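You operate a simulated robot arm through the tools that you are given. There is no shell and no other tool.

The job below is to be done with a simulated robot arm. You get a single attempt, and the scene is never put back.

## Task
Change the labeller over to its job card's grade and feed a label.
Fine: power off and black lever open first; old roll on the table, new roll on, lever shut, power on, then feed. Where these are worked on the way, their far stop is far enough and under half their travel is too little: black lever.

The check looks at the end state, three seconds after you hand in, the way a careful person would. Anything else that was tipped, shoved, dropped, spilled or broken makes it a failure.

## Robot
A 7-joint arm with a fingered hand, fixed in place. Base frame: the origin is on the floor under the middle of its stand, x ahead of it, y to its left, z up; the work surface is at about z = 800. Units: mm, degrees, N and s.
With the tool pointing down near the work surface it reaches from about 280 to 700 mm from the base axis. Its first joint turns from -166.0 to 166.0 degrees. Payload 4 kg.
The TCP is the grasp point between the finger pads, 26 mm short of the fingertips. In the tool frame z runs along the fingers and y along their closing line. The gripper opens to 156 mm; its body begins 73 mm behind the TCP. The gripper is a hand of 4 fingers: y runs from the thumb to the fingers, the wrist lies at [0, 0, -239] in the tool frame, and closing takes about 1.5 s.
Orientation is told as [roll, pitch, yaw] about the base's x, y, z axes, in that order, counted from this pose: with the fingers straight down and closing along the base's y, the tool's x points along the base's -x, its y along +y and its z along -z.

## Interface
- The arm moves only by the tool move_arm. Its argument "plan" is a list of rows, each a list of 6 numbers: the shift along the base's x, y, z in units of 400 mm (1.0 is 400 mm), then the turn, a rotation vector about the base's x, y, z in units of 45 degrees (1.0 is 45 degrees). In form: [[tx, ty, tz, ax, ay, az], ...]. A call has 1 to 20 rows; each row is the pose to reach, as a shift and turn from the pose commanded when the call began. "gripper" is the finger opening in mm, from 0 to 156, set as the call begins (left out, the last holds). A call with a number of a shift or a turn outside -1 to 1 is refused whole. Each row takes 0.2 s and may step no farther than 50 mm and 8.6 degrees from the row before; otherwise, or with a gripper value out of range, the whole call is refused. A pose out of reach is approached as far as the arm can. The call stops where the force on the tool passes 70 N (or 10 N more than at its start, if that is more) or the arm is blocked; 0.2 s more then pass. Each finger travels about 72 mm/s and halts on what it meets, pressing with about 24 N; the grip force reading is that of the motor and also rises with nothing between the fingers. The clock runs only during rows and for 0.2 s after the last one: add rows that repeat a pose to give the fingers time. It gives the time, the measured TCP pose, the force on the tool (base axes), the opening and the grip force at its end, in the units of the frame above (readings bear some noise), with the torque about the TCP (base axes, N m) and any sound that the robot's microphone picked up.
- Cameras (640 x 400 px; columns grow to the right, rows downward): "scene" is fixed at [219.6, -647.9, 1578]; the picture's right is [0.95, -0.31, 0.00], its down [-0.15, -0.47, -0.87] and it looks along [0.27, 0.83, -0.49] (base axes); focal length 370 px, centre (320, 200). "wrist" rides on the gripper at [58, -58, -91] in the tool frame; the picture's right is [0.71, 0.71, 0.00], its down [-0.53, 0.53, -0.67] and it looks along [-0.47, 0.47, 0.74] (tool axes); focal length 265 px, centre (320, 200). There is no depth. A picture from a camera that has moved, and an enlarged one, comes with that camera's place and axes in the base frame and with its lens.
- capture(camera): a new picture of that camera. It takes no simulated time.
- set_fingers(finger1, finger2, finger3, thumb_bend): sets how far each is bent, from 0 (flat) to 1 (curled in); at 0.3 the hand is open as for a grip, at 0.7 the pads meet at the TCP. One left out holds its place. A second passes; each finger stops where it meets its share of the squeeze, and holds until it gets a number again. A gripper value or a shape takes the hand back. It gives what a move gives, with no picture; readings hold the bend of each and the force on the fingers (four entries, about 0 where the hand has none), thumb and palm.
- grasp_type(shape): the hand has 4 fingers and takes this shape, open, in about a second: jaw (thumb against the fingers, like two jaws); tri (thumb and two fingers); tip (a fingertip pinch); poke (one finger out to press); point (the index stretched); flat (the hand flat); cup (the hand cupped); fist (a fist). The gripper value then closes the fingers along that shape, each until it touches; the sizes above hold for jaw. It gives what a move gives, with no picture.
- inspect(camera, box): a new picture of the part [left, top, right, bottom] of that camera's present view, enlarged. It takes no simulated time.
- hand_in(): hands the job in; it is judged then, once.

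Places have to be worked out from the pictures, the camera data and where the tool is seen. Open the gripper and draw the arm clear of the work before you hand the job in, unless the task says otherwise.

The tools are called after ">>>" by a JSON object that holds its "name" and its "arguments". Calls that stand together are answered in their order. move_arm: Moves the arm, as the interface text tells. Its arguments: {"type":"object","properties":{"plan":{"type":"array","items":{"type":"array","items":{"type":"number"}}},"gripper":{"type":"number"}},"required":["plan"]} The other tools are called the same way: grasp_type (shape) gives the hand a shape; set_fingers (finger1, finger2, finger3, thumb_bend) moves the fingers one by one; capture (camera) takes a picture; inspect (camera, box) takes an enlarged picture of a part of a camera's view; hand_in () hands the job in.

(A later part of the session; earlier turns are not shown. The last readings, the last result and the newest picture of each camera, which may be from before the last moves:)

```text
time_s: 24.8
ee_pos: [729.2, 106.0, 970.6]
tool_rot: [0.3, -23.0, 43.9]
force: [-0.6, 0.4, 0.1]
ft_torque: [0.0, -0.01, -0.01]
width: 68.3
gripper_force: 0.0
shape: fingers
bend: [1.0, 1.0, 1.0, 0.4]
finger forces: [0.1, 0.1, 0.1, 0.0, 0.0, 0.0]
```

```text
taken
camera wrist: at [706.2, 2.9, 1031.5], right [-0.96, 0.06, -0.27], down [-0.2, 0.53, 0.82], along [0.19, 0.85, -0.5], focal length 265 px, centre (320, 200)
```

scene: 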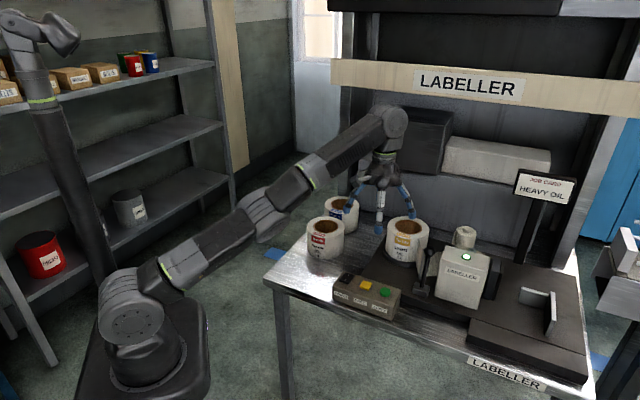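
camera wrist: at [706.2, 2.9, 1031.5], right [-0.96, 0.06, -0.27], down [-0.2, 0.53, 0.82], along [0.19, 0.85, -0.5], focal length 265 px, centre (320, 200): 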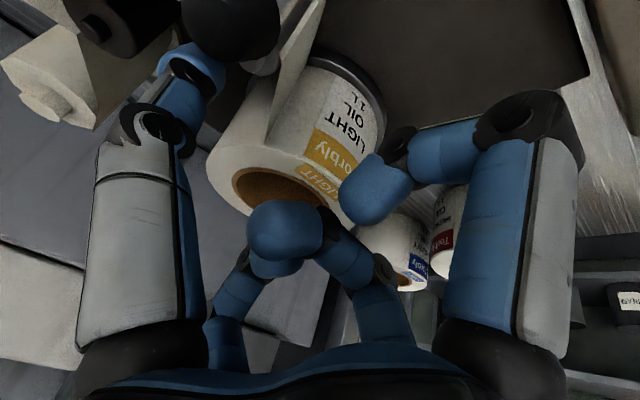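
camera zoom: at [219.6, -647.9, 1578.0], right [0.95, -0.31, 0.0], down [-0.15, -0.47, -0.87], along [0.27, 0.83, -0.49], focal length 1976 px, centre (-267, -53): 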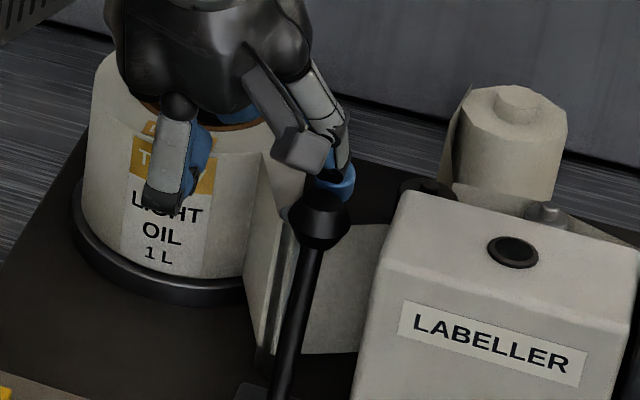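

The thumb hangs behind the knob without touching. I now pull toward the robot (−v) following the lever's arc, to about upright, and check.

>>> {"name": "move_arm", "arguments": {"plan": [[-0.014, -0.014, 0.0, 0, 0, 0], [-0.025, -0.025, 0.004, 0, 0, 0], [-0.037, -0.037, 0.007, 0, 0, 0], [-0.05, -0.05, 0.01, 0, 0, 0], [-0.062, -0.062, 0.012, 0, 0, 0], [-0.074, -0.074, 0.013, 0, 0, 0]]}}

>>> {"name": "inspect", "arguments": {"camera": "scene", "box": [370, 210, 490, 310]}}

>>> {"name": "capture", "arguments": {"camera": "wrist"}}

```text
time_s: 26.1
ee_pos: [698.5, 76.0, 977.1]
tool_rot: [0.3, -23.0, 44.0]
force: [-0.6, 0.8, 0.1]
ft_torque: [-0.03, -0.01, 0.02]
width: 68.3
gripper_force: 0.5
shape: fingers
bend: [1.0, 1.0, 1.0, 0.4]
finger forces: [0.0, 0.0, 0.0, 0.0, 0.3, 0.0]
```

```text
4.00 times, centred on (430, 260) of scene
camera zoom: at [219.6, -647.9, 1578.0], right [0.95, -0.31, 0.0], down [-0.15, -0.47, -0.87], along [0.27, 0.83, -0.49], focal length 1482 px, centre (-120, -40)
```

zoom: 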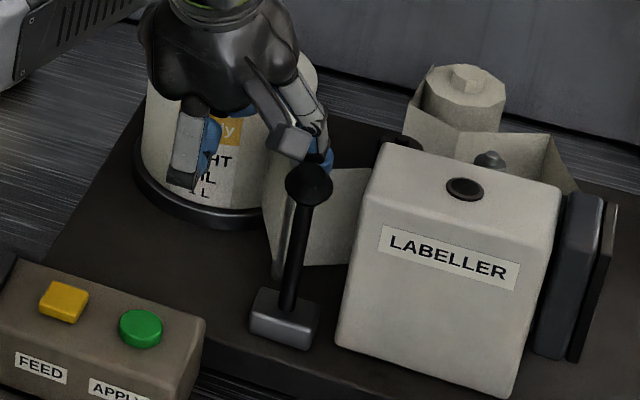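

```text
taken
camera wrist: at [675.8, -26.4, 1036.9], right [-0.96, 0.06, -0.27], down [-0.2, 0.53, 0.82], along [0.19, 0.85, -0.5], focal length 265 px, centre (320, 200)
```

wrist: 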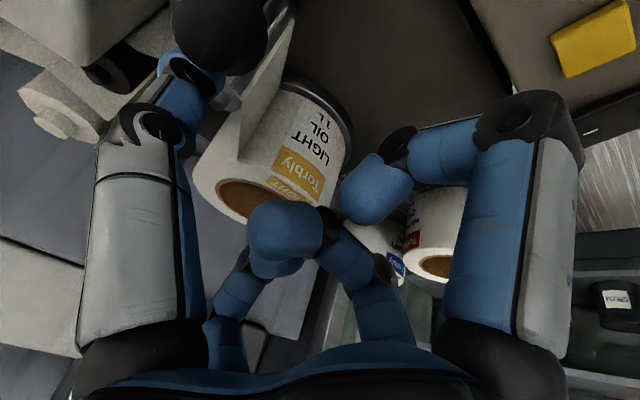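

The lever follows the thumb with almost no force and is now about upright. I continue along the arc forward and down.

>>> {"name": "move_arm", "arguments": {"plan": [[-0.03, -0.03, -0.003, 0, 0, 0], [-0.055, -0.055, -0.01, 0, 0, 0], [-0.08, -0.08, -0.022, 0, 0, 0], [-0.107, -0.107, -0.04, 0, 0, 0], [-0.129, -0.129, -0.056, 0, 0, 0], [-0.151, -0.151, -0.076, 0, 0, 0]]}}

>>> {"name": "inspect", "arguments": {"camera": "scene", "box": [350, 210, 510, 310]}}

>>> {"name": "capture", "arguments": {"camera": "wrist"}}

```text
time_s: 27.5
ee_pos: [651.0, 40.6, 964.8]
tool_rot: [-0.6, -25.4, 46.0]
force: [6.6, 9.8, 7.4]
ft_torque: [-0.29, -0.47, 0.85]
width: 67.9
gripper_force: 7.2
shape: fingers
bend: [1.0, 1.0, 1.0, 0.4]
finger forces: [0.1, 0.0, 0.0, 0.0, 13.5, 0.0]
stopped in row 6: the force on the tool passed its limit at 79 N (the readings are from after the stop); the commanded pose is now the measured one
```

```text
4.00 times, centred on (430, 260) of scene
camera zoom: at [219.6, -647.9, 1578.0], right [0.95, -0.31, 0.0], down [-0.15, -0.47, -0.87], along [0.27, 0.83, -0.49], focal length 1482 px, centre (-120, -40)
```

zoom: 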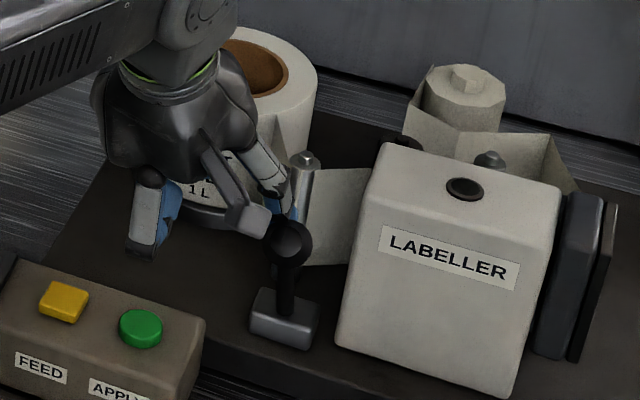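

```text
taken
camera wrist: at [627.7, -65.2, 1021.5], right [-0.95, 0.04, -0.31], down [-0.25, 0.51, 0.82], along [0.19, 0.86, -0.47], focal length 265 px, centre (320, 200)
```

wrist: 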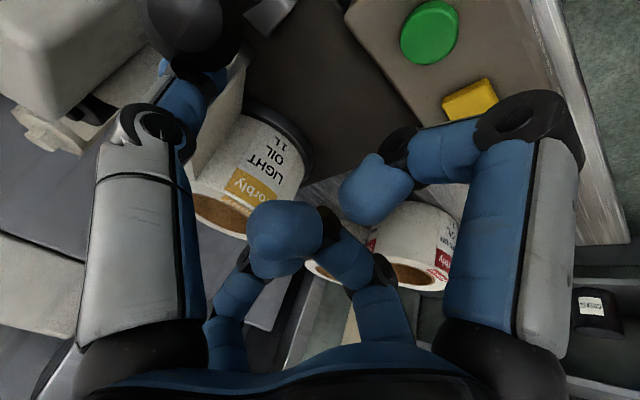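

The lever has gone from leaning back to leaning forward and met a hard stop (79 N, thumb force straight against the pull), with the knob now near (700, −23, 948). I release, rise clear and check it from the wrist camera.

>>> {"name": "move_arm", "arguments": {"plan": [[0.012, 0.012, 0.0, 0, 0, 0], [0.012, 0.012, 0.06, 0, 0, 0], [0.0, 0.02, 0.15, 0, 0, 0], [-0.08, 0.0, 0.22, 0, 0, 0], [-0.16, -0.02, 0.25, 0, 0, 0]]}}

>>> {"name": "inspect", "arguments": {"camera": "scene", "box": [350, 210, 510, 310]}}

>>> {"name": "capture", "arguments": {"camera": "wrist"}}

```text
time_s: 28.7
ee_pos: [586.3, 27.1, 1064.5]
tool_rot: [-0.5, -25.0, 45.6]
force: [-0.4, -0.3, 0.2]
ft_torque: [0.0, -0.01, -0.01]
width: 68.4
gripper_force: 0.0
shape: fingers
bend: [1.0, 1.0, 1.0, 0.4]
finger forces: [0.0, 0.1, 0.1, 0.0, 0.0, 0.1]
```

```text
4.00 times, centred on (430, 260) of scene
camera zoom: at [219.6, -647.9, 1578.0], right [0.95, -0.31, 0.0], down [-0.15, -0.47, -0.87], along [0.27, 0.83, -0.49], focal length 1482 px, centre (-120, -40)
```

zoom: 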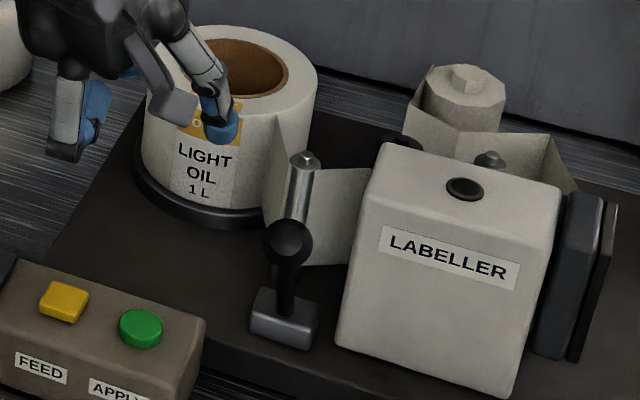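

```text
taken
camera wrist: at [563.3, -76.7, 1121.3], right [-0.95, 0.04, -0.3], down [-0.24, 0.51, 0.82], along [0.19, 0.86, -0.48], focal length 265 px, centre (320, 200)
```

wrist: 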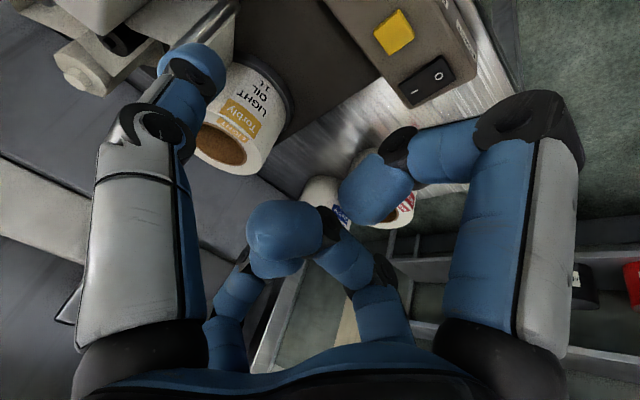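

The lever stays open (leaning forward). For the rolls I'll pinch across the diameter with thumb and finger 2, fingers 1 and 3 splayed out of the way, hand tilted ~29° toward azimuth 10°; I shape the hand and turn it now.

>>> {"name": "grasp_type", "arguments": {"shape": "tip"}}

>>> {"name": "move_arm", "arguments": {"plan": [[0.02, 0.03, 0.02, 0, 0, -0.16], [0.04, 0.06, 0.02, 0, 0, -0.32], [0.06, 0.09, 0.02, 0, 0, -0.48], [0.08, 0.12, 0.02, 0, 0, -0.64], [0.1, 0.15, 0.02, 0, 0, -0.79]]}}

>>> {"name": "set_fingers", "arguments": {"finger1": 0.0, "finger3": 0.0}}

>>> {"name": "capture", "arguments": {"camera": "wrist"}}

>>> {"name": "capture", "arguments": {"camera": "scene"}}

```text
time_s: 29.6
ee_pos: [587.0, 28.1, 1064.4]
tool_rot: [-0.5, -25.0, 45.6]
force: [0.6, 0.2, 0.1]
ft_torque: [-0.02, -0.01, -0.03]
width: 155.6
gripper_force: 0.1
shape: tip
bend: [0.12, 0.3, 0.12, 0.3]
finger forces: [0.0, 0.0, 0.1, 0.0, 0.0, 0.0]
```

```text
time_s: 30.8
ee_pos: [626.4, 87.8, 1070.4]
tool_rot: [-0.6, -25.1, 9.8]
force: [-0.3, -1.1, 0.5]
ft_torque: [0.02, 0.04, -0.01]
width: 156.1
gripper_force: 0.0
shape: tip
bend: [0.12, 0.3, 0.12, 0.3]
finger forces: [0.1, 0.0, 0.0, 0.0, 0.0, 0.0]
```

```text
time_s: 31.8
ee_pos: [627.3, 86.7, 1069.3]
tool_rot: [-0.4, -24.9, 10.1]
force: [-0.2, -0.9, 1.0]
ft_torque: [0.04, -0.04, 0.0]
width: 129.9
gripper_force: 0.0
shape: fingers
bend: [0.01, 0.3, 0.01, 0.3]
finger forces: [0.1, 0.0, 0.0, 0.0, 0.0, 0.1]
```

```text
taken
camera wrist: at [546.1, 16.2, 1127.5], right [-0.75, 0.58, -0.3], down [0.1, 0.56, 0.82], along [0.65, 0.59, -0.48], focal length 265 px, centre (320, 200)
```

wrist: 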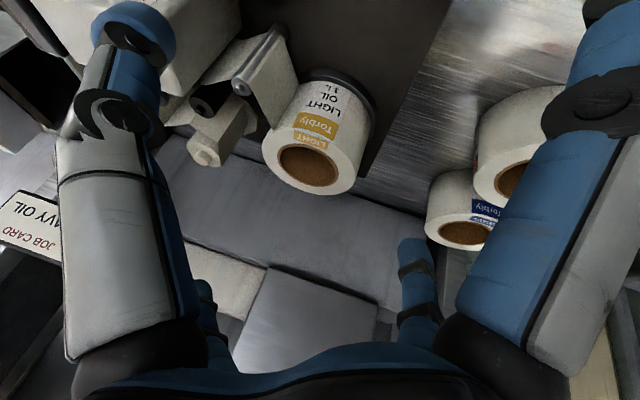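

```text
taken
```

scene: 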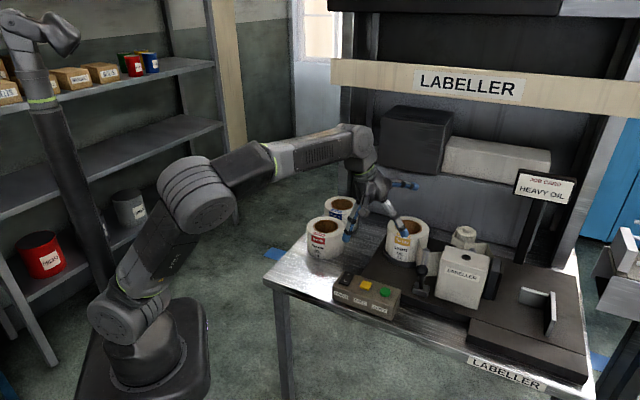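

The light roll and the web are now in clear view; I zoom in to fix the roll's centre.

>>> {"name": "inspect", "arguments": {"camera": "wrist", "box": [180, 10, 400, 210]}}

>>> {"name": "inspect", "arguments": {"camera": "scene", "box": [350, 190, 510, 290]}}

```text
2.00 times, centred on (290, 110) of wrist
camera zoom: at [546.1, 16.2, 1127.5], right [-0.75, 0.58, -0.3], down [0.1, 0.56, 0.82], along [0.65, 0.59, -0.48], focal length 531 px, centre (380, 380)
```

zoom: 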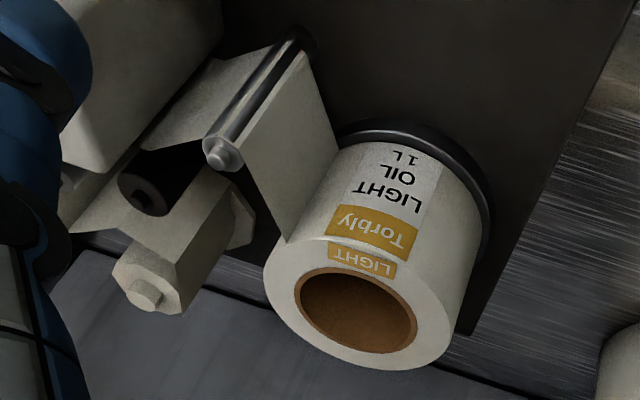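

```text
4.00 times, centred on (430, 240) of scene
camera zoom: at [219.6, -647.9, 1578.0], right [0.95, -0.31, 0.0], down [-0.15, -0.47, -0.87], along [0.27, 0.83, -0.49], focal length 1482 px, centre (-120, 40)
```

zoom: 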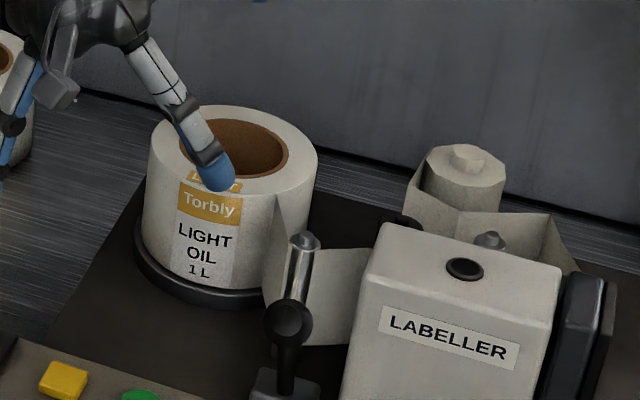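

The roll's top centre triangulates to about (774, 182, 940), and the web sheet meets the roll on its robot-facing right side. I move to a pose above-inward of the roll with yaw 15°, tilt 29° and check the centring between thumb and finger 2.

>>> {"name": "move_arm", "arguments": {"plan": [[0.074, 0.055, -0.04, 0.008, -0.021, 0.028], [0.147, 0.11, -0.08, 0.017, -0.042, 0.055], [0.22, 0.165, -0.12, 0.025, -0.063, 0.083], [0.294, 0.221, -0.161, 0.034, -0.083, 0.111]]}}

>>> {"name": "capture", "arguments": {"camera": "wrist"}}

>>> {"name": "inspect", "arguments": {"camera": "scene", "box": [350, 170, 510, 270]}}

```text
time_s: 32.8
ee_pos: [743.1, 179.9, 1006.1]
tool_rot: [0.1, -29.0, 14.7]
force: [0.1, 0.1, 0.8]
ft_torque: [0.02, -0.04, 0.02]
width: 129.9
gripper_force: 0.1
shape: fingers
bend: [0.01, 0.3, 0.01, 0.3]
finger forces: [0.0, 0.1, 0.1, 0.1, 0.0, 0.0]
```

```text
taken
camera wrist: at [666.4, 100.3, 1055.4], right [-0.78, 0.53, -0.34], down [0.0, 0.54, 0.84], along [0.63, 0.66, -0.42], focal length 265 px, centre (320, 200)
```

wrist: 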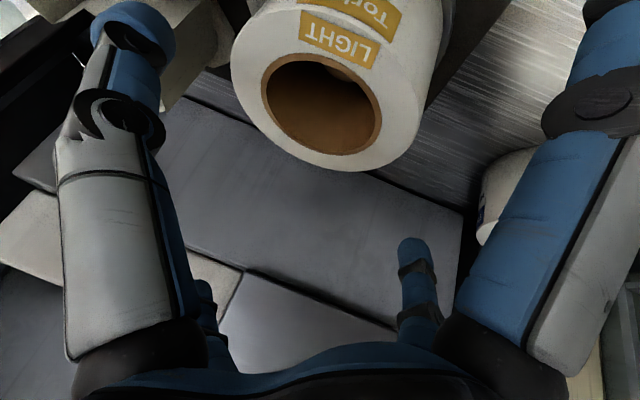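

```text
4.00 times, centred on (430, 220) of scene
camera zoom: at [219.6, -647.9, 1578.0], right [0.95, -0.31, 0.0], down [-0.15, -0.47, -0.87], along [0.27, 0.83, -0.49], focal length 1482 px, centre (-120, 120)
```

zoom: 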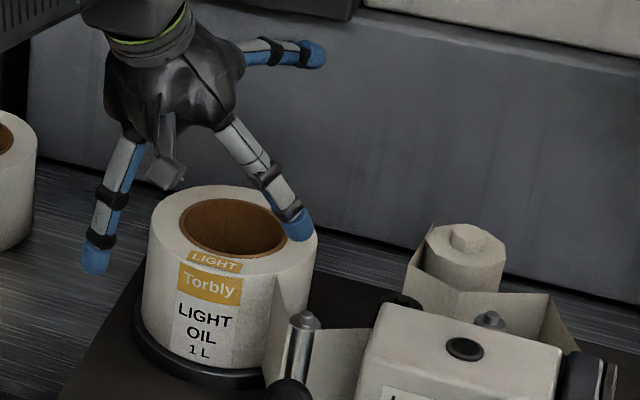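

The hand is centred to within a few mm (roll centre ≈ (769, 176, 943)). I go over the roll so that the fingertips are just at its top rim and check again.

>>> {"name": "move_arm", "arguments": {"plan": [[0.031, -0.005, -0.05, 0, 0, 0], [0.062, -0.01, -0.1, 0, 0, 0], [0.064, -0.01, -0.125, 0, 0, 0]]}}

>>> {"name": "capture", "arguments": {"camera": "wrist"}}

>>> {"name": "inspect", "arguments": {"camera": "scene", "box": [350, 170, 510, 270]}}

```text
time_s: 33.6
ee_pos: [770.4, 172.8, 954.4]
tool_rot: [0.2, -29.0, 14.7]
force: [0.2, -0.1, 0.4]
ft_torque: [0.0, 0.0, 0.03]
width: 130.4
gripper_force: 0.1
shape: fingers
bend: [0.01, 0.3, 0.01, 0.3]
finger forces: [0.0, 0.0, 0.0, 0.1, 0.0, 0.0]
```

```text
taken
camera wrist: at [693.4, 94.0, 1004.6], right [-0.78, 0.53, -0.34], down [0.0, 0.54, 0.84], along [0.63, 0.66, -0.42], focal length 265 px, centre (320, 200)
```

wrist: 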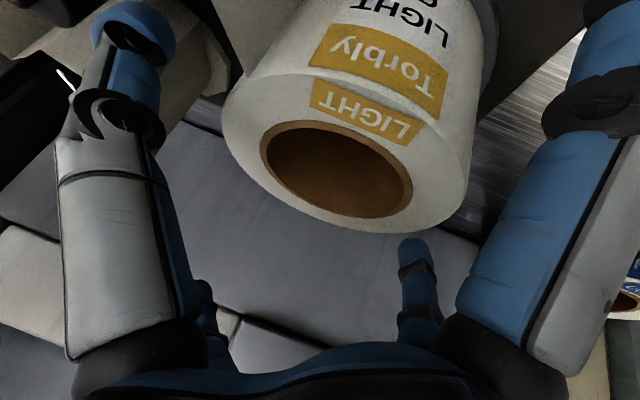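

```text
4.00 times, centred on (430, 220) of scene
camera zoom: at [219.6, -647.9, 1578.0], right [0.95, -0.31, 0.0], down [-0.15, -0.47, -0.87], along [0.27, 0.83, -0.49], focal length 1482 px, centre (-120, 120)
```

zoom: 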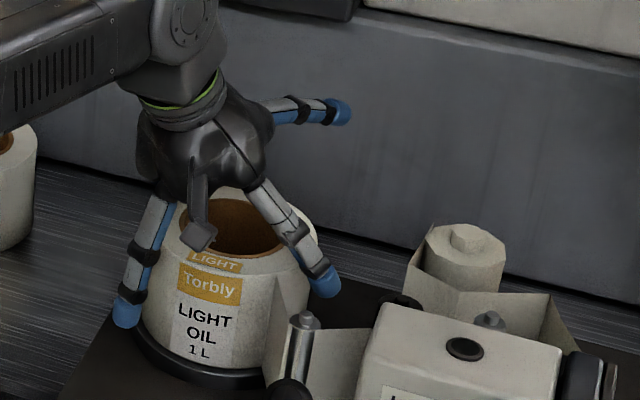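

In the tool frame the roll's centre is at (9, −2, 6): nicely centred laterally. I descend 40 mm so that the pads straddle the roll.

>>> {"name": "move_arm", "arguments": {"plan": [[-0.003, 0, -0.035, 0, 0, 0], [-0.006, 0, -0.07, 0, 0, 0], [-0.006, 0, -0.1, 0, 0, 0]]}}

>>> {"name": "capture", "arguments": {"camera": "wrist"}}

>>> {"name": "inspect", "arguments": {"camera": "scene", "box": [350, 190, 510, 290]}}

```text
time_s: 34.4
ee_pos: [767.3, 172.1, 915.6]
tool_rot: [0.3, -28.9, 14.7]
force: [0.8, -0.1, 0.3]
ft_torque: [-0.01, 0.0, 0.03]
width: 129.7
gripper_force: 0.0
shape: fingers
bend: [0.01, 0.3, 0.01, 0.3]
finger forces: [0.1, 0.1, 0.0, 0.1, 0.0, 0.0]
```

```text
taken
camera wrist: at [689.8, 93.4, 965.9], right [-0.78, 0.53, -0.34], down [0.0, 0.54, 0.84], along [0.63, 0.66, -0.42], focal length 265 px, centre (320, 200)
```

wrist: 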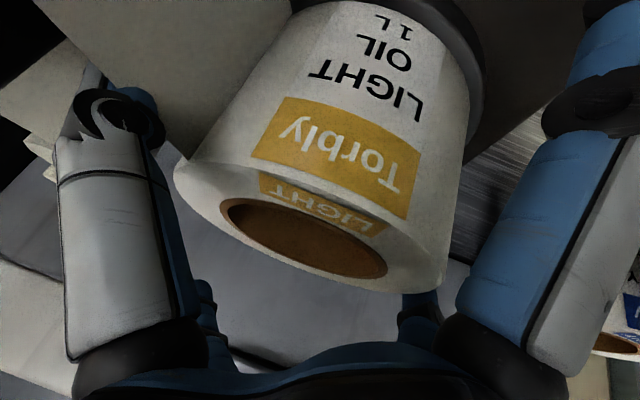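

```text
4.00 times, centred on (430, 240) of scene
camera zoom: at [219.6, -647.9, 1578.0], right [0.95, -0.31, 0.0], down [-0.15, -0.47, -0.87], along [0.27, 0.83, -0.49], focal length 1482 px, centre (-120, 40)
```

zoom: 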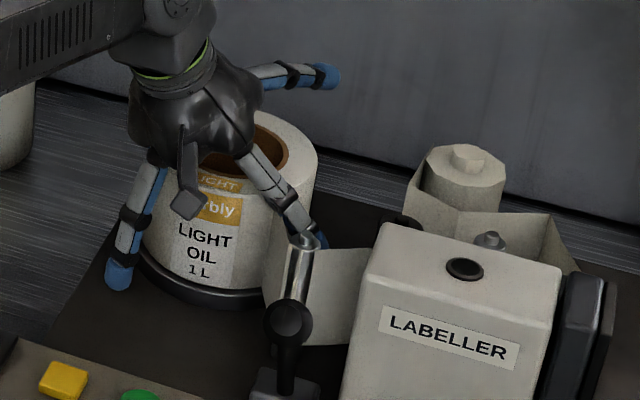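

Thumb and finger 2 straddle the roll with no contact forces. I close both on it.

>>> {"name": "set_fingers", "arguments": {"finger2": 0.6, "thumb_bend": 0.6}}

>>> {"name": "capture", "arguments": {"camera": "wrist"}}

>>> {"name": "inspect", "arguments": {"camera": "scene", "box": [350, 190, 510, 290]}}

```text
time_s: 35.4
ee_pos: [766.4, 172.2, 918.0]
tool_rot: [0.2, -29.2, 14.7]
force: [0.8, -3.9, 4.4]
ft_torque: [-0.79, -0.33, -0.07]
width: 117.7
gripper_force: 17.2
shape: fingers
bend: [0.01, 0.34, 0.01, 0.45]
finger forces: [0.1, 15.6, 0.1, 0.1, 19.3, 0.0]
```

```text
taken
camera wrist: at [689.9, 93.2, 966.6], right [-0.78, 0.53, -0.34], down [0.0, 0.54, 0.84], along [0.63, 0.66, -0.42], focal length 265 px, centre (320, 200)
```

wrist: 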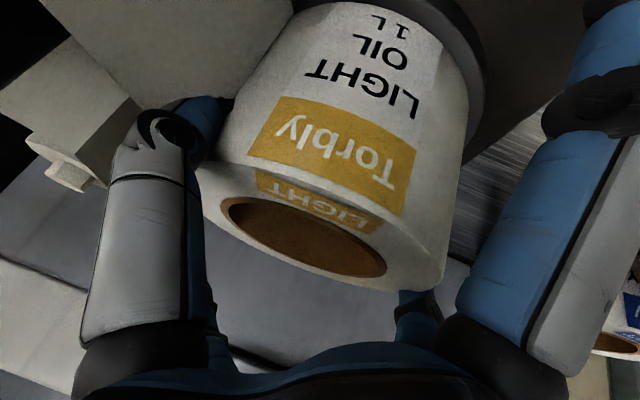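

```text
4.00 times, centred on (430, 240) of scene
camera zoom: at [219.6, -647.9, 1578.0], right [0.95, -0.31, 0.0], down [-0.15, -0.47, -0.87], along [0.27, 0.83, -0.49], focal length 1482 px, centre (-120, 40)
```

zoom: 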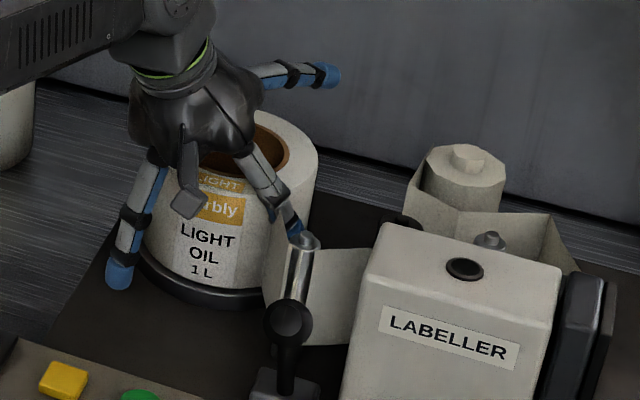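

Both sides grip (finger 2: 15.6 N, thumb: 19.3 N). I lift a little and check whether the roll comes along.

>>> {"name": "move_arm", "arguments": {"plan": [[0, 0, 0.01, 0, 0, 0], [0, 0, 0.025, 0, 0, 0], [0, 0, 0.04, 0, 0, 0]]}}

>>> {"name": "capture", "arguments": {"camera": "wrist"}}

>>> {"name": "inspect", "arguments": {"camera": "scene", "box": [350, 190, 510, 290]}}

```text
time_s: 36.2
ee_pos: [766.4, 172.9, 931.5]
tool_rot: [0.3, -28.9, 14.7]
force: [-0.2, 0.5, -5.3]
ft_torque: [-0.08, 0.08, -0.03]
width: 117.0
gripper_force: 17.8
shape: fingers
bend: [0.01, 0.33, 0.01, 0.46]
finger forces: [0.0, 18.2, 0.0, 0.0, 17.7, 0.0]
```

```text
taken
camera wrist: at [689.0, 94.0, 982.0], right [-0.78, 0.53, -0.34], down [0.0, 0.54, 0.84], along [0.63, 0.66, -0.42], focal length 265 px, centre (320, 200)
```

wrist: 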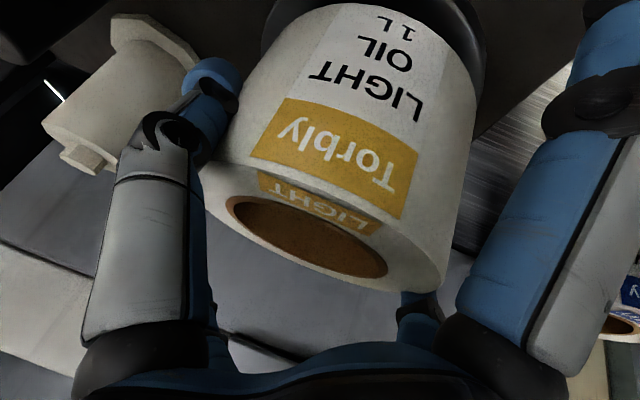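

```text
4.00 times, centred on (430, 240) of scene
camera zoom: at [219.6, -647.9, 1578.0], right [0.95, -0.31, 0.0], down [-0.15, -0.47, -0.87], along [0.27, 0.83, -0.49], focal length 1482 px, centre (-120, 40)
```

zoom: 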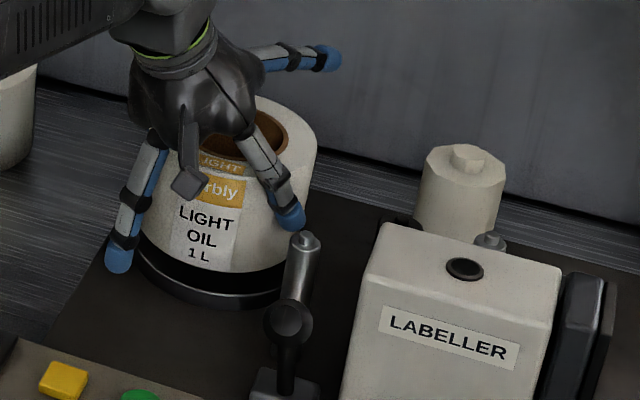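

The roll has come free (about 5.3 N, web gone). I continue lifting straight up to clear any spindle.

>>> {"name": "move_arm", "arguments": {"plan": [[0, 0, 0.035, 0, 0, 0], [0, 0, 0.07, 0, 0, 0], [0, 0, 0.105, 0, 0, 0], [0, 0, 0.14, 0, 0, 0]]}}

>>> {"name": "inspect", "arguments": {"camera": "scene", "box": [350, 180, 510, 280]}}

```text
time_s: 37.2
ee_pos: [765.9, 172.9, 988.0]
tool_rot: [0.3, -28.9, 14.7]
force: [0.8, 0.3, -5.8]
ft_torque: [-0.05, 0.05, -0.01]
width: 116.9
gripper_force: 17.5
shape: fingers
bend: [0.01, 0.33, 0.01, 0.46]
finger forces: [0.1, 18.1, 0.0, 0.0, 17.7, 0.0]
```

```text
4.00 times, centred on (430, 230) of scene
camera zoom: at [219.6, -647.9, 1578.0], right [0.95, -0.31, 0.0], down [-0.15, -0.47, -0.87], along [0.27, 0.83, -0.49], focal length 1482 px, centre (-120, 80)
```

zoom: 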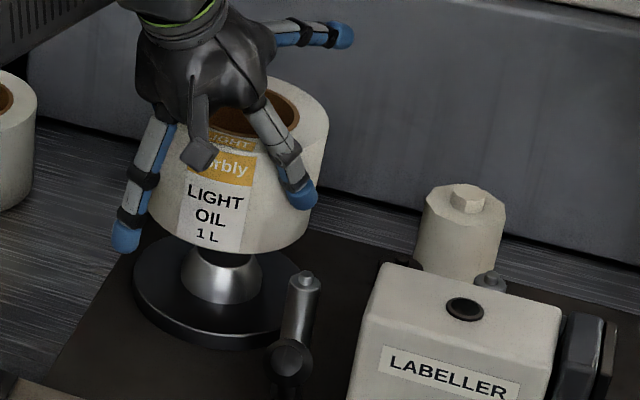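

The spindle is a short truncated cone whose top (z ≈ 880) the roll's bottom (z ≈ 913) has now cleared, so it will self-centre the new roll. I carry the roll to the free area at the front-left of the table (target about (441, 233)), keeping clear of the medium roll.

>>> {"name": "move_arm", "arguments": {"plan": [[-0.05, 0.002, 0.005, 0, 0, 0], [-0.11, 0.004, 0.01, 0, 0, 0], [-0.17, 0.006, 0.01, 0, 0, 0], [-0.23, 0.008, 0.01, 0, 0, 0], [-0.29, 0.01, 0.01, 0, 0, 0], [-0.35, 0.012, 0.01, 0, 0, 0], [-0.41, 0.014, 0.01, 0, 0, 0], [-0.47, 0.016, 0.01, 0, 0, 0], [-0.54, 0.0175, 0.01, 0, 0, 0], [-0.595, 0.044, 0.01, 0, 0, 0], [-0.65, 0.07, 0.01, 0, 0, 0], [-0.705, 0.097, 0.01, 0, 0, 0], [-0.76, 0.124, 0.01, 0, 0, 0], [-0.811, 0.15, 0.01, 0, 0, 0]]}}

>>> {"name": "capture", "arguments": {"camera": "scene"}}

>>> {"name": "capture", "arguments": {"camera": "wrist"}}

```text
time_s: 40.2
ee_pos: [446.9, 231.3, 989.6]
tool_rot: [0.2, -28.7, 15.1]
force: [4.3, -4.5, -6.1]
ft_torque: [0.04, 0.16, 0.06]
width: 116.2
gripper_force: 17.7
shape: fingers
bend: [0.01, 0.32, 0.01, 0.47]
finger forces: [0.1, 16.4, 0.0, 0.0, 19.2, 0.1]
out of reach, approached as far as the arm can: row 14
```

```text
taken
```

scene: 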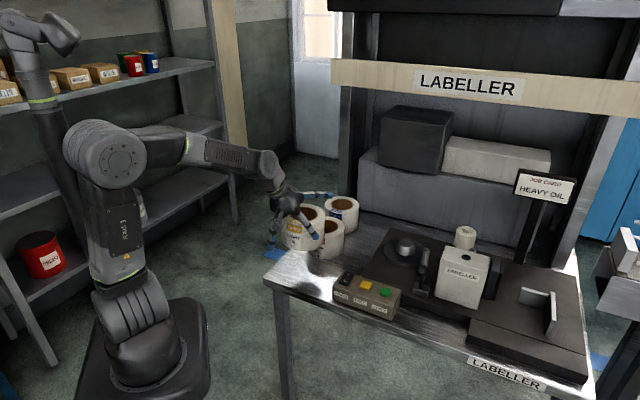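

```text
taken
camera wrist: at [370.1, 152.0, 1039.9], right [-0.78, 0.52, -0.34], down [0.0, 0.54, 0.84], along [0.62, 0.66, -0.42], focal length 265 px, centre (320, 200)
```

wrist: 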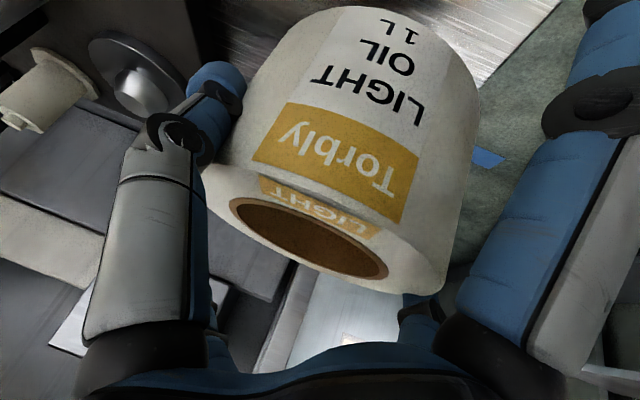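

The last few mm toward the base were out of reach, so I pick a spot slightly farther out, (457, 217), which still keeps ~16 mm from edge, box and medium roll. I shift there and lower to just above the table.

>>> {"name": "move_arm", "arguments": {"plan": [[0.027, -0.036, 0, 0, 0, 0], [0.027, -0.036, -0.05, 0, 0, 0], [0.027, -0.036, -0.1, 0, 0, 0], [0.027, -0.036, -0.15, 0, 0, 0], [0.027, -0.036, -0.2, 0, 0, 0], [0.027, -0.036, -0.235, 0, 0, 0]]}}

>>> {"name": "inspect", "arguments": {"camera": "scene", "box": [250, 180, 410, 300]}}

>>> {"name": "capture", "arguments": {"camera": "wrist"}}

```text
time_s: 41.6
ee_pos: [458.2, 216.1, 895.7]
tool_rot: [0.3, -29.0, 14.6]
force: [0.0, -0.5, -6.4]
ft_torque: [-0.11, 0.09, 0.01]
width: 116.4
gripper_force: 17.1
shape: fingers
bend: [0.01, 0.32, 0.01, 0.47]
finger forces: [0.0, 17.7, 0.1, 0.0, 17.4, 0.0]
```

```text
3.33 times, centred on (330, 240) of scene
camera zoom: at [219.6, -647.9, 1578.0], right [0.95, -0.31, 0.0], down [-0.15, -0.47, -0.87], along [0.27, 0.83, -0.49], focal length 1235 px, centre (287, 67)
```

zoom: 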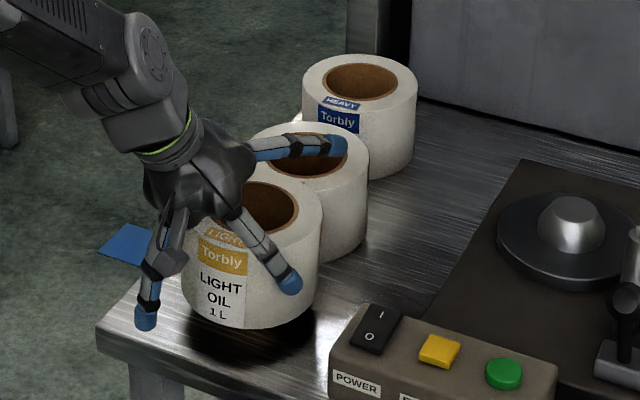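

```text
taken
camera wrist: at [381.6, 136.5, 946.0], right [-0.78, 0.53, -0.34], down [0.0, 0.54, 0.84], along [0.63, 0.66, -0.42], focal length 265 px, centre (320, 200)
```

wrist: 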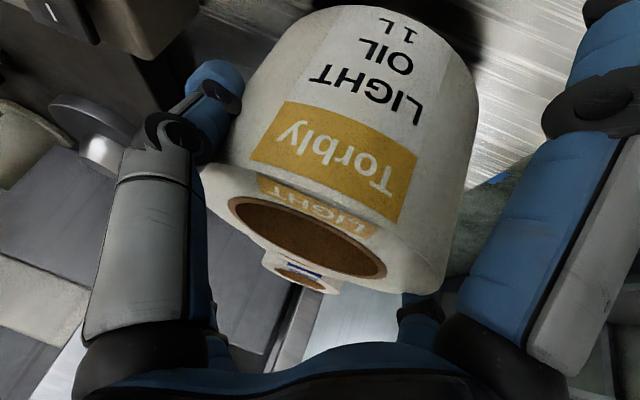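

The roll hovers ~20 mm above the table at the planned spot. I lower it in small steps until the weight comes off.

>>> {"name": "move_arm", "arguments": {"plan": [[0, 0, -0.015, 0, 0, 0], [0, 0, -0.03, 0, 0, 0], [0, 0, -0.04, 0, 0, 0], [0, 0, -0.045, 0, 0, 0]]}}

```text
time_s: 42.6
ee_pos: [459.5, 216.0, 877.9]
tool_rot: [0.3, -29.0, 14.7]
force: [0.3, 0.8, -6.3]
ft_torque: [-0.11, 0.09, 0.0]
width: 116.6
gripper_force: 17.4
shape: fingers
bend: [0.01, 0.32, 0.01, 0.47]
finger forces: [0.0, 17.7, 0.0, 0.0, 17.4, 0.0]
```

Still hanging free at 6.3 N. I lower a few mm more.

>>> {"name": "move_arm", "arguments": {"plan": [[0, 0, -0.005, 0, 0, 0], [0, 0, -0.01, 0, 0, 0], [0, 0, -0.015, 0, 0, 0]]}}

>>> {"name": "inspect", "arguments": {"camera": "scene", "box": [270, 200, 370, 280]}}

```text
time_s: 43.4
ee_pos: [459.2, 216.9, 872.9]
tool_rot: [0.3, -29.1, 14.8]
force: [-3.1, 1.2, 2.8]
ft_torque: [-0.35, -0.2, -0.06]
width: 116.5
gripper_force: 18.3
shape: fingers
bend: [0.01, 0.32, 0.01, 0.47]
finger forces: [0.0, 19.8, 0.0, 0.1, 18.2, 0.0]
```

```text
5.00 times, centred on (320, 240) of scene
camera zoom: at [219.6, -647.9, 1578.0], right [0.95, -0.31, 0.0], down [-0.15, -0.47, -0.87], along [0.27, 0.83, -0.49], focal length 1852 px, centre (320, 0)
```

zoom: 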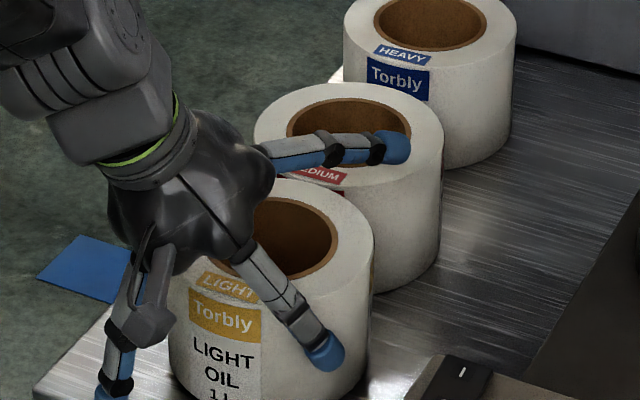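

The force turned to +2.8 N: the roll stands on the table. I release by opening both digits.

>>> {"name": "set_fingers", "arguments": {"finger2": 0.29, "thumb_bend": 0.29}}

>>> {"name": "capture", "arguments": {"camera": "wrist"}}

>>> {"name": "inspect", "arguments": {"camera": "scene", "box": [250, 190, 410, 290]}}

```text
time_s: 44.4
ee_pos: [459.4, 215.8, 872.9]
tool_rot: [0.3, -29.1, 14.8]
force: [-0.3, -0.4, 0.6]
ft_torque: [-0.01, -0.02, 0.04]
width: 131.2
gripper_force: 0.0
shape: fingers
bend: [0.01, 0.28, 0.01, 0.28]
finger forces: [0.0, 0.4, 0.0, 0.0, 0.0, 0.0]
```

```text
taken
camera wrist: at [381.9, 136.9, 922.7], right [-0.78, 0.53, -0.34], down [0.0, 0.54, 0.84], along [0.63, 0.66, -0.42], focal length 265 px, centre (320, 200)
```

wrist: 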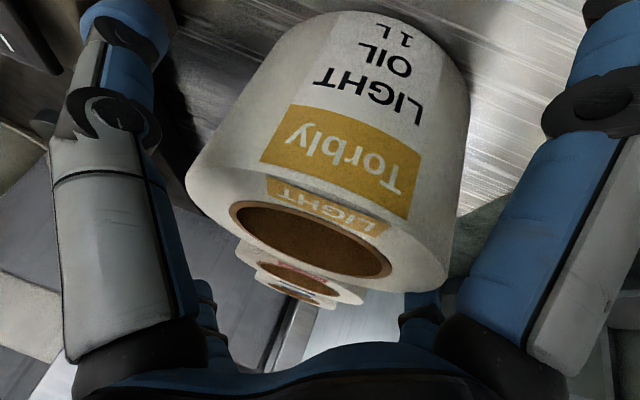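

```text
4.00 times, centred on (330, 240) of scene
camera zoom: at [219.6, -647.9, 1578.0], right [0.95, -0.31, 0.0], down [-0.15, -0.47, -0.87], along [0.27, 0.83, -0.49], focal length 1482 px, centre (280, 40)
```

zoom: 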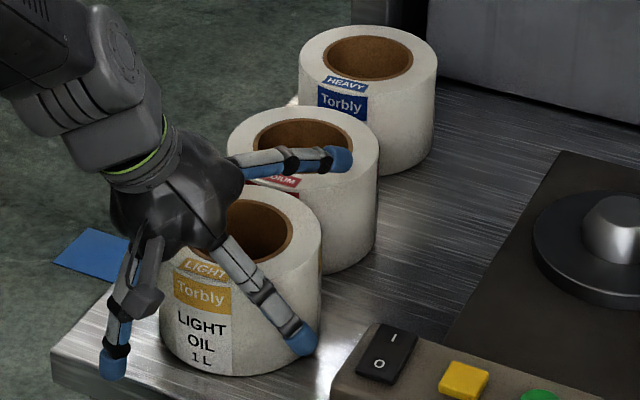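

The light roll stands on the table, label facing out. I centre the hand a few mm to free finger 2, then rise straight up.

>>> {"name": "move_arm", "arguments": {"plan": [[-0.003, 0.01, 0.0, 0, 0, 0], [-0.003, 0.01, 0.03, 0, 0, 0], [-0.003, 0.01, 0.08, 0, 0, 0], [-0.003, 0.01, 0.15, 0, 0, 0], [-0.003, 0.01, 0.25, 0, 0, 0], [-0.003, 0.01, 0.33, 0, 0, 0]]}}

>>> {"name": "capture", "arguments": {"camera": "wrist"}}

>>> {"name": "inspect", "arguments": {"camera": "scene", "box": [250, 190, 410, 290]}}

```text
time_s: 46.0
ee_pos: [432.4, 264.7, 994.7]
tool_rot: [0.1, -28.6, 20.6]
force: [-0.9, 0.8, -0.3]
ft_torque: [0.02, 0.0, 0.02]
width: 131.4
gripper_force: 0.0
shape: fingers
bend: [0.01, 0.28, 0.01, 0.28]
finger forces: [0.0, 0.0, 0.0, 0.1, 0.0, 0.0]
out of reach, approached as far as the arm can: row 6
stopped in row 6: the arm was blocked; the commanded pose is now the measured one
```

```text
taken
camera wrist: at [364.6, 177.9, 1044.8], right [-0.83, 0.44, -0.34], down [-0.05, 0.54, 0.84], along [0.55, 0.72, -0.42], focal length 265 px, centre (320, 200)
```

wrist: 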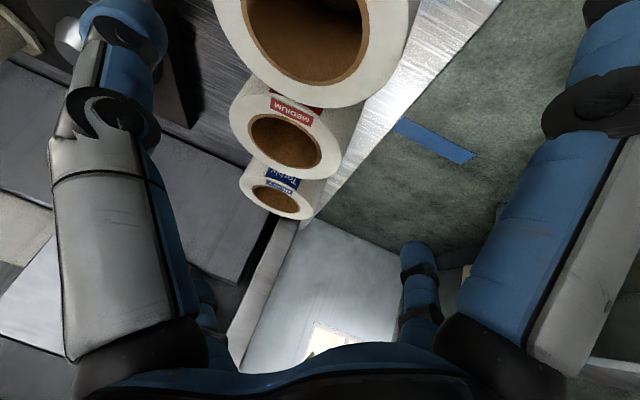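

```text
4.00 times, centred on (330, 240) of scene
camera zoom: at [219.6, -647.9, 1578.0], right [0.95, -0.31, 0.0], down [-0.15, -0.47, -0.87], along [0.27, 0.83, -0.49], focal length 1482 px, centre (280, 40)
```

zoom: 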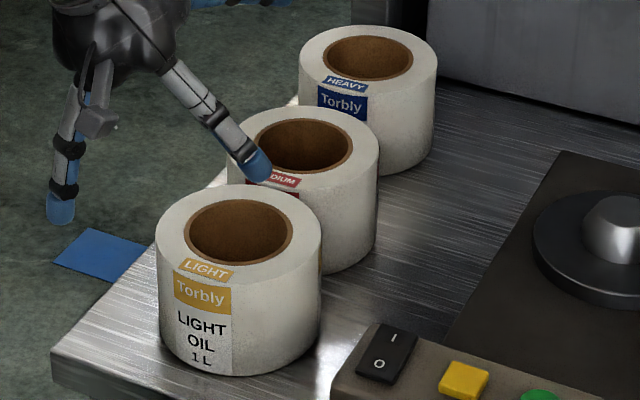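

Near the arm's inner limit the hand drifted sideways while rising, but nothing was touched: all three rolls stand as before. I move outward-left above the rolls, turning to yaw 8°, toward the heavy roll.

>>> {"name": "move_arm", "arguments": {"plan": [[0.045, 0.07, 0.005, 0, 0, -0.047], [0.09, 0.14, 0.005, 0, 0, -0.093], [0.135, 0.21, 0.0, 0, 0, -0.14], [0.18, 0.28, -0.01, 0, 0, -0.187], [0.225, 0.345, -0.02, 0, 0, -0.233], [0.27, 0.41, -0.025, 0, 0, -0.28]]}}

>>> {"name": "capture", "arguments": {"camera": "wrist"}}

>>> {"name": "capture", "arguments": {"camera": "scene"}}

```text
time_s: 47.4
ee_pos: [537.8, 428.4, 985.5]
tool_rot: [0.2, -28.6, 7.8]
force: [0.3, 0.3, 0.1]
ft_torque: [0.04, -0.04, -0.01]
width: 130.9
gripper_force: 0.1
shape: fingers
bend: [0.0, 0.28, 0.01, 0.28]
finger forces: [0.0, 0.0, 0.1, 0.0, 0.0, 0.0]
```

```text
taken
camera wrist: at [452.6, 358.6, 1035.7], right [-0.71, 0.61, -0.34], down [0.07, 0.54, 0.84], along [0.7, 0.58, -0.42], focal length 265 px, centre (320, 200)
```

wrist: 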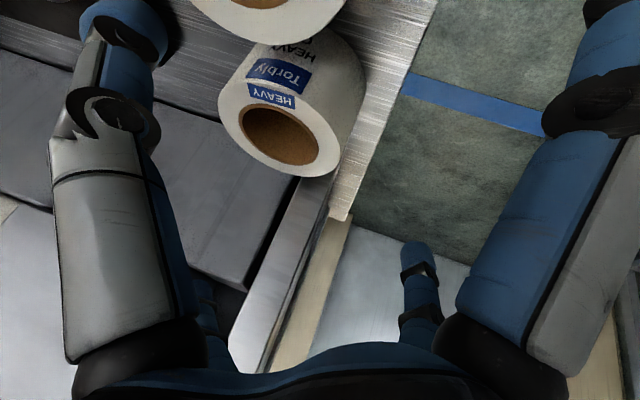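

```text
taken
```

scene: 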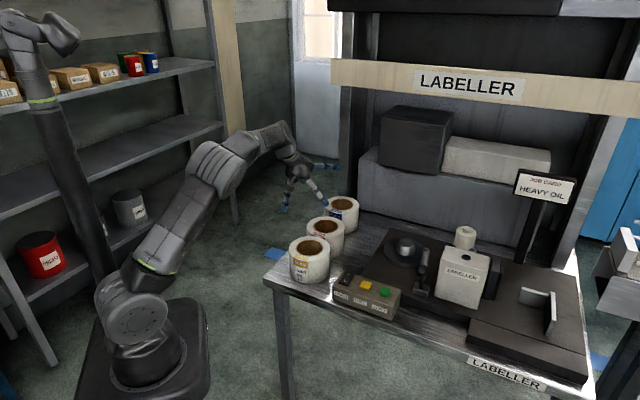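

The heavy roll's centre lies at about (646, 444), laterally in line with the hand already. I advance to just above it, fingertips slightly above its rim, and check again.

>>> {"name": "move_arm", "arguments": {"plan": [[0.065, 0.01, -0.03, 0, 0, 0], [0.13, 0.018, -0.06, 0, 0, 0], [0.195, 0.027, -0.09, 0, 0, 0], [0.255, 0.036, -0.118, 0, 0, 0]]}}

>>> {"name": "capture", "arguments": {"camera": "wrist"}}

>>> {"name": "inspect", "arguments": {"camera": "scene", "box": [270, 150, 430, 250]}}

```text
time_s: 48.4
ee_pos: [643.1, 442.6, 936.7]
tool_rot: [0.3, -28.7, 8.0]
force: [0.5, 0.0, -0.2]
ft_torque: [0.0, -0.03, 0.0]
width: 131.3
gripper_force: 0.1
shape: fingers
bend: [0.0, 0.28, 0.01, 0.28]
finger forces: [0.0, 0.1, 0.0, 0.1, 0.0, 0.0]
```

```text
taken
camera wrist: at [557.6, 373.1, 987.7], right [-0.71, 0.61, -0.34], down [0.07, 0.54, 0.84], along [0.7, 0.58, -0.42], focal length 265 px, centre (320, 200)
```

wrist: 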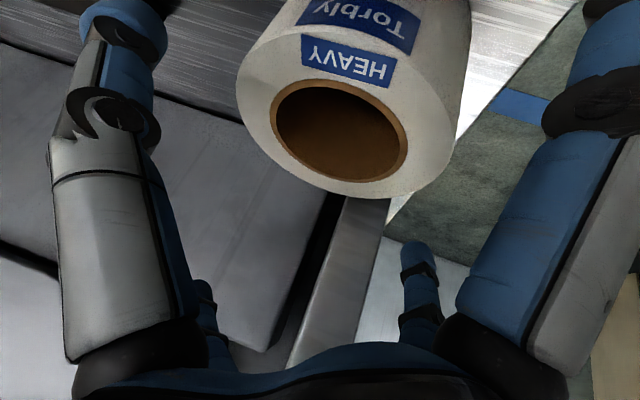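

```text
4.00 times, centred on (350, 200) of scene
camera zoom: at [219.6, -647.9, 1578.0], right [0.95, -0.31, 0.0], down [-0.15, -0.47, -0.87], along [0.27, 0.83, -0.49], focal length 1482 px, centre (200, 200)
```

zoom: 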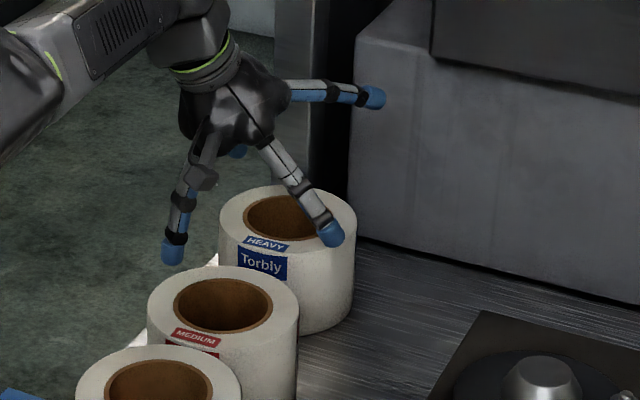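

The heavy roll is centred within ~2 mm in the tool frame. I descend ~57 mm so that the pads are beside its upper part.

>>> {"name": "move_arm", "arguments": {"plan": [[0.005, -0.001, -0.05, 0, 0, 0], [0.01, -0.003, -0.1, 0, 0, 0], [0.0135, -0.003, -0.142, 0, 0, 0]]}}

>>> {"name": "capture", "arguments": {"camera": "wrist"}}

>>> {"name": "inspect", "arguments": {"camera": "scene", "box": [270, 150, 430, 250]}}

```text
time_s: 49.2
ee_pos: [646.9, 441.3, 879.7]
tool_rot: [0.1, -28.6, 7.9]
force: [-0.5, 0.0, 0.8]
ft_torque: [0.03, 0.01, -0.02]
width: 130.9
gripper_force: 0.2
shape: fingers
bend: [0.0, 0.28, 0.01, 0.28]
finger forces: [0.0, 0.1, 0.0, 0.0, 0.1, 0.1]
```

```text
taken
camera wrist: at [562.2, 371.7, 931.1], right [-0.71, 0.61, -0.34], down [0.07, 0.54, 0.84], along [0.7, 0.58, -0.43], focal length 265 px, centre (320, 200)
```

wrist: 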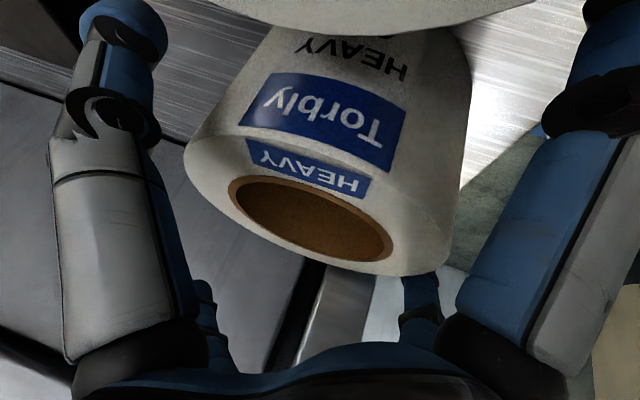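

```text
4.00 times, centred on (350, 200) of scene
camera zoom: at [219.6, -647.9, 1578.0], right [0.95, -0.31, 0.0], down [-0.15, -0.47, -0.87], along [0.27, 0.83, -0.49], focal length 1482 px, centre (200, 200)
```

zoom: 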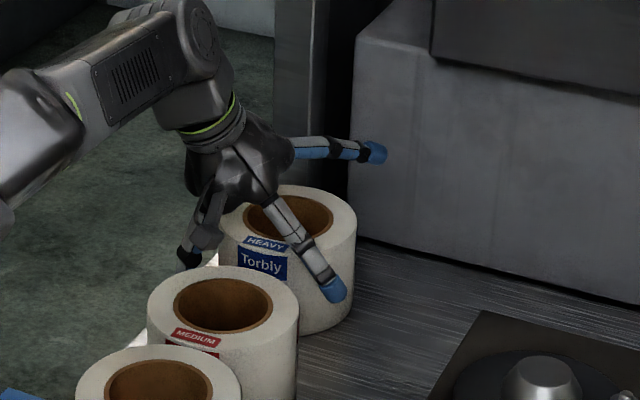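

The roll's centre coincides with the TCP to within ~2 mm. I close thumb and finger 2 on it.

>>> {"name": "set_fingers", "arguments": {"finger2": 0.6, "thumb_bend": 0.6}}

>>> {"name": "inspect", "arguments": {"camera": "scene", "box": [270, 150, 430, 250]}}

>>> {"name": "capture", "arguments": {"camera": "wrist"}}

```text
time_s: 50.2
ee_pos: [649.6, 440.3, 881.4]
tool_rot: [0.2, -28.6, 8.0]
force: [1.2, -2.8, 2.6]
ft_torque: [-0.79, -0.24, 0.02]
width: 115.9
gripper_force: 16.6
shape: fingers
bend: [0.0, 0.32, 0.01, 0.48]
finger forces: [0.0, 15.2, 0.0, 0.0, 17.7, 0.0]
```

```text
4.00 times, centred on (350, 200) of scene
camera zoom: at [219.6, -647.9, 1578.0], right [0.95, -0.31, 0.0], down [-0.15, -0.47, -0.87], along [0.27, 0.83, -0.49], focal length 1482 px, centre (200, 200)
```

zoom: 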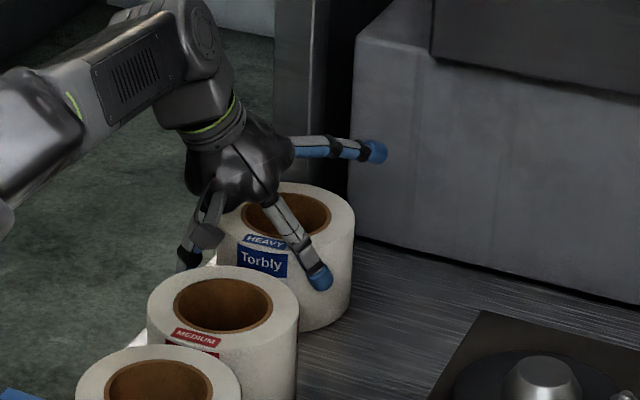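

```text
taken
camera wrist: at [562.4, 371.5, 931.8], right [-0.71, 0.61, -0.34], down [0.07, 0.54, 0.84], along [0.7, 0.58, -0.42], focal length 265 px, centre (320, 200)
```

wrist: 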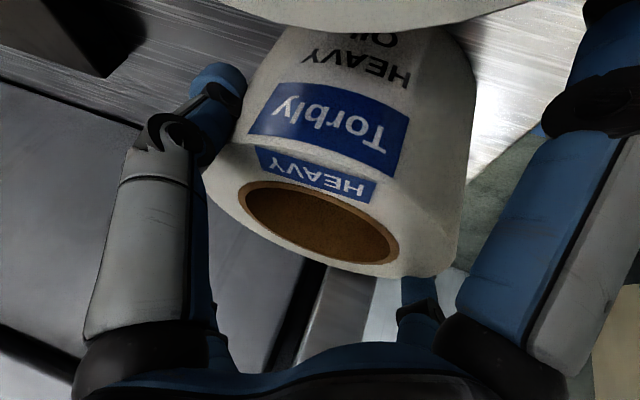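

Both digits hold with ~16 N. I lift a little and check that the roll comes along.

>>> {"name": "move_arm", "arguments": {"plan": [[0, 0, 0.01, 0, 0, 0], [0, 0, 0.025, 0, 0, 0], [0, 0, 0.04, 0, 0, 0]]}}

>>> {"name": "inspect", "arguments": {"camera": "scene", "box": [270, 150, 430, 250]}}

```text
time_s: 51.0
ee_pos: [645.9, 443.2, 896.7]
tool_rot: [0.1, -28.6, 8.0]
force: [-0.7, -0.8, -7.0]
ft_torque: [-0.08, 0.1, 0.01]
width: 115.2
gripper_force: 16.4
shape: fingers
bend: [0.0, 0.31, 0.01, 0.49]
finger forces: [0.0, 16.7, 0.0, 0.0, 16.3, 0.0]
```

```text
4.00 times, centred on (350, 200) of scene
camera zoom: at [219.6, -647.9, 1578.0], right [0.95, -0.31, 0.0], down [-0.15, -0.47, -0.87], along [0.27, 0.83, -0.49], focal length 1482 px, centre (200, 200)
```

zoom: 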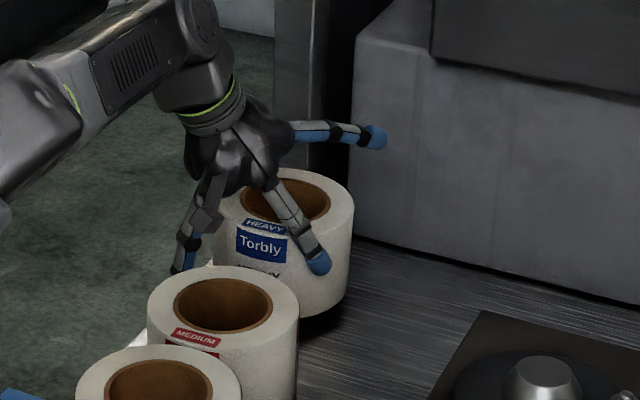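

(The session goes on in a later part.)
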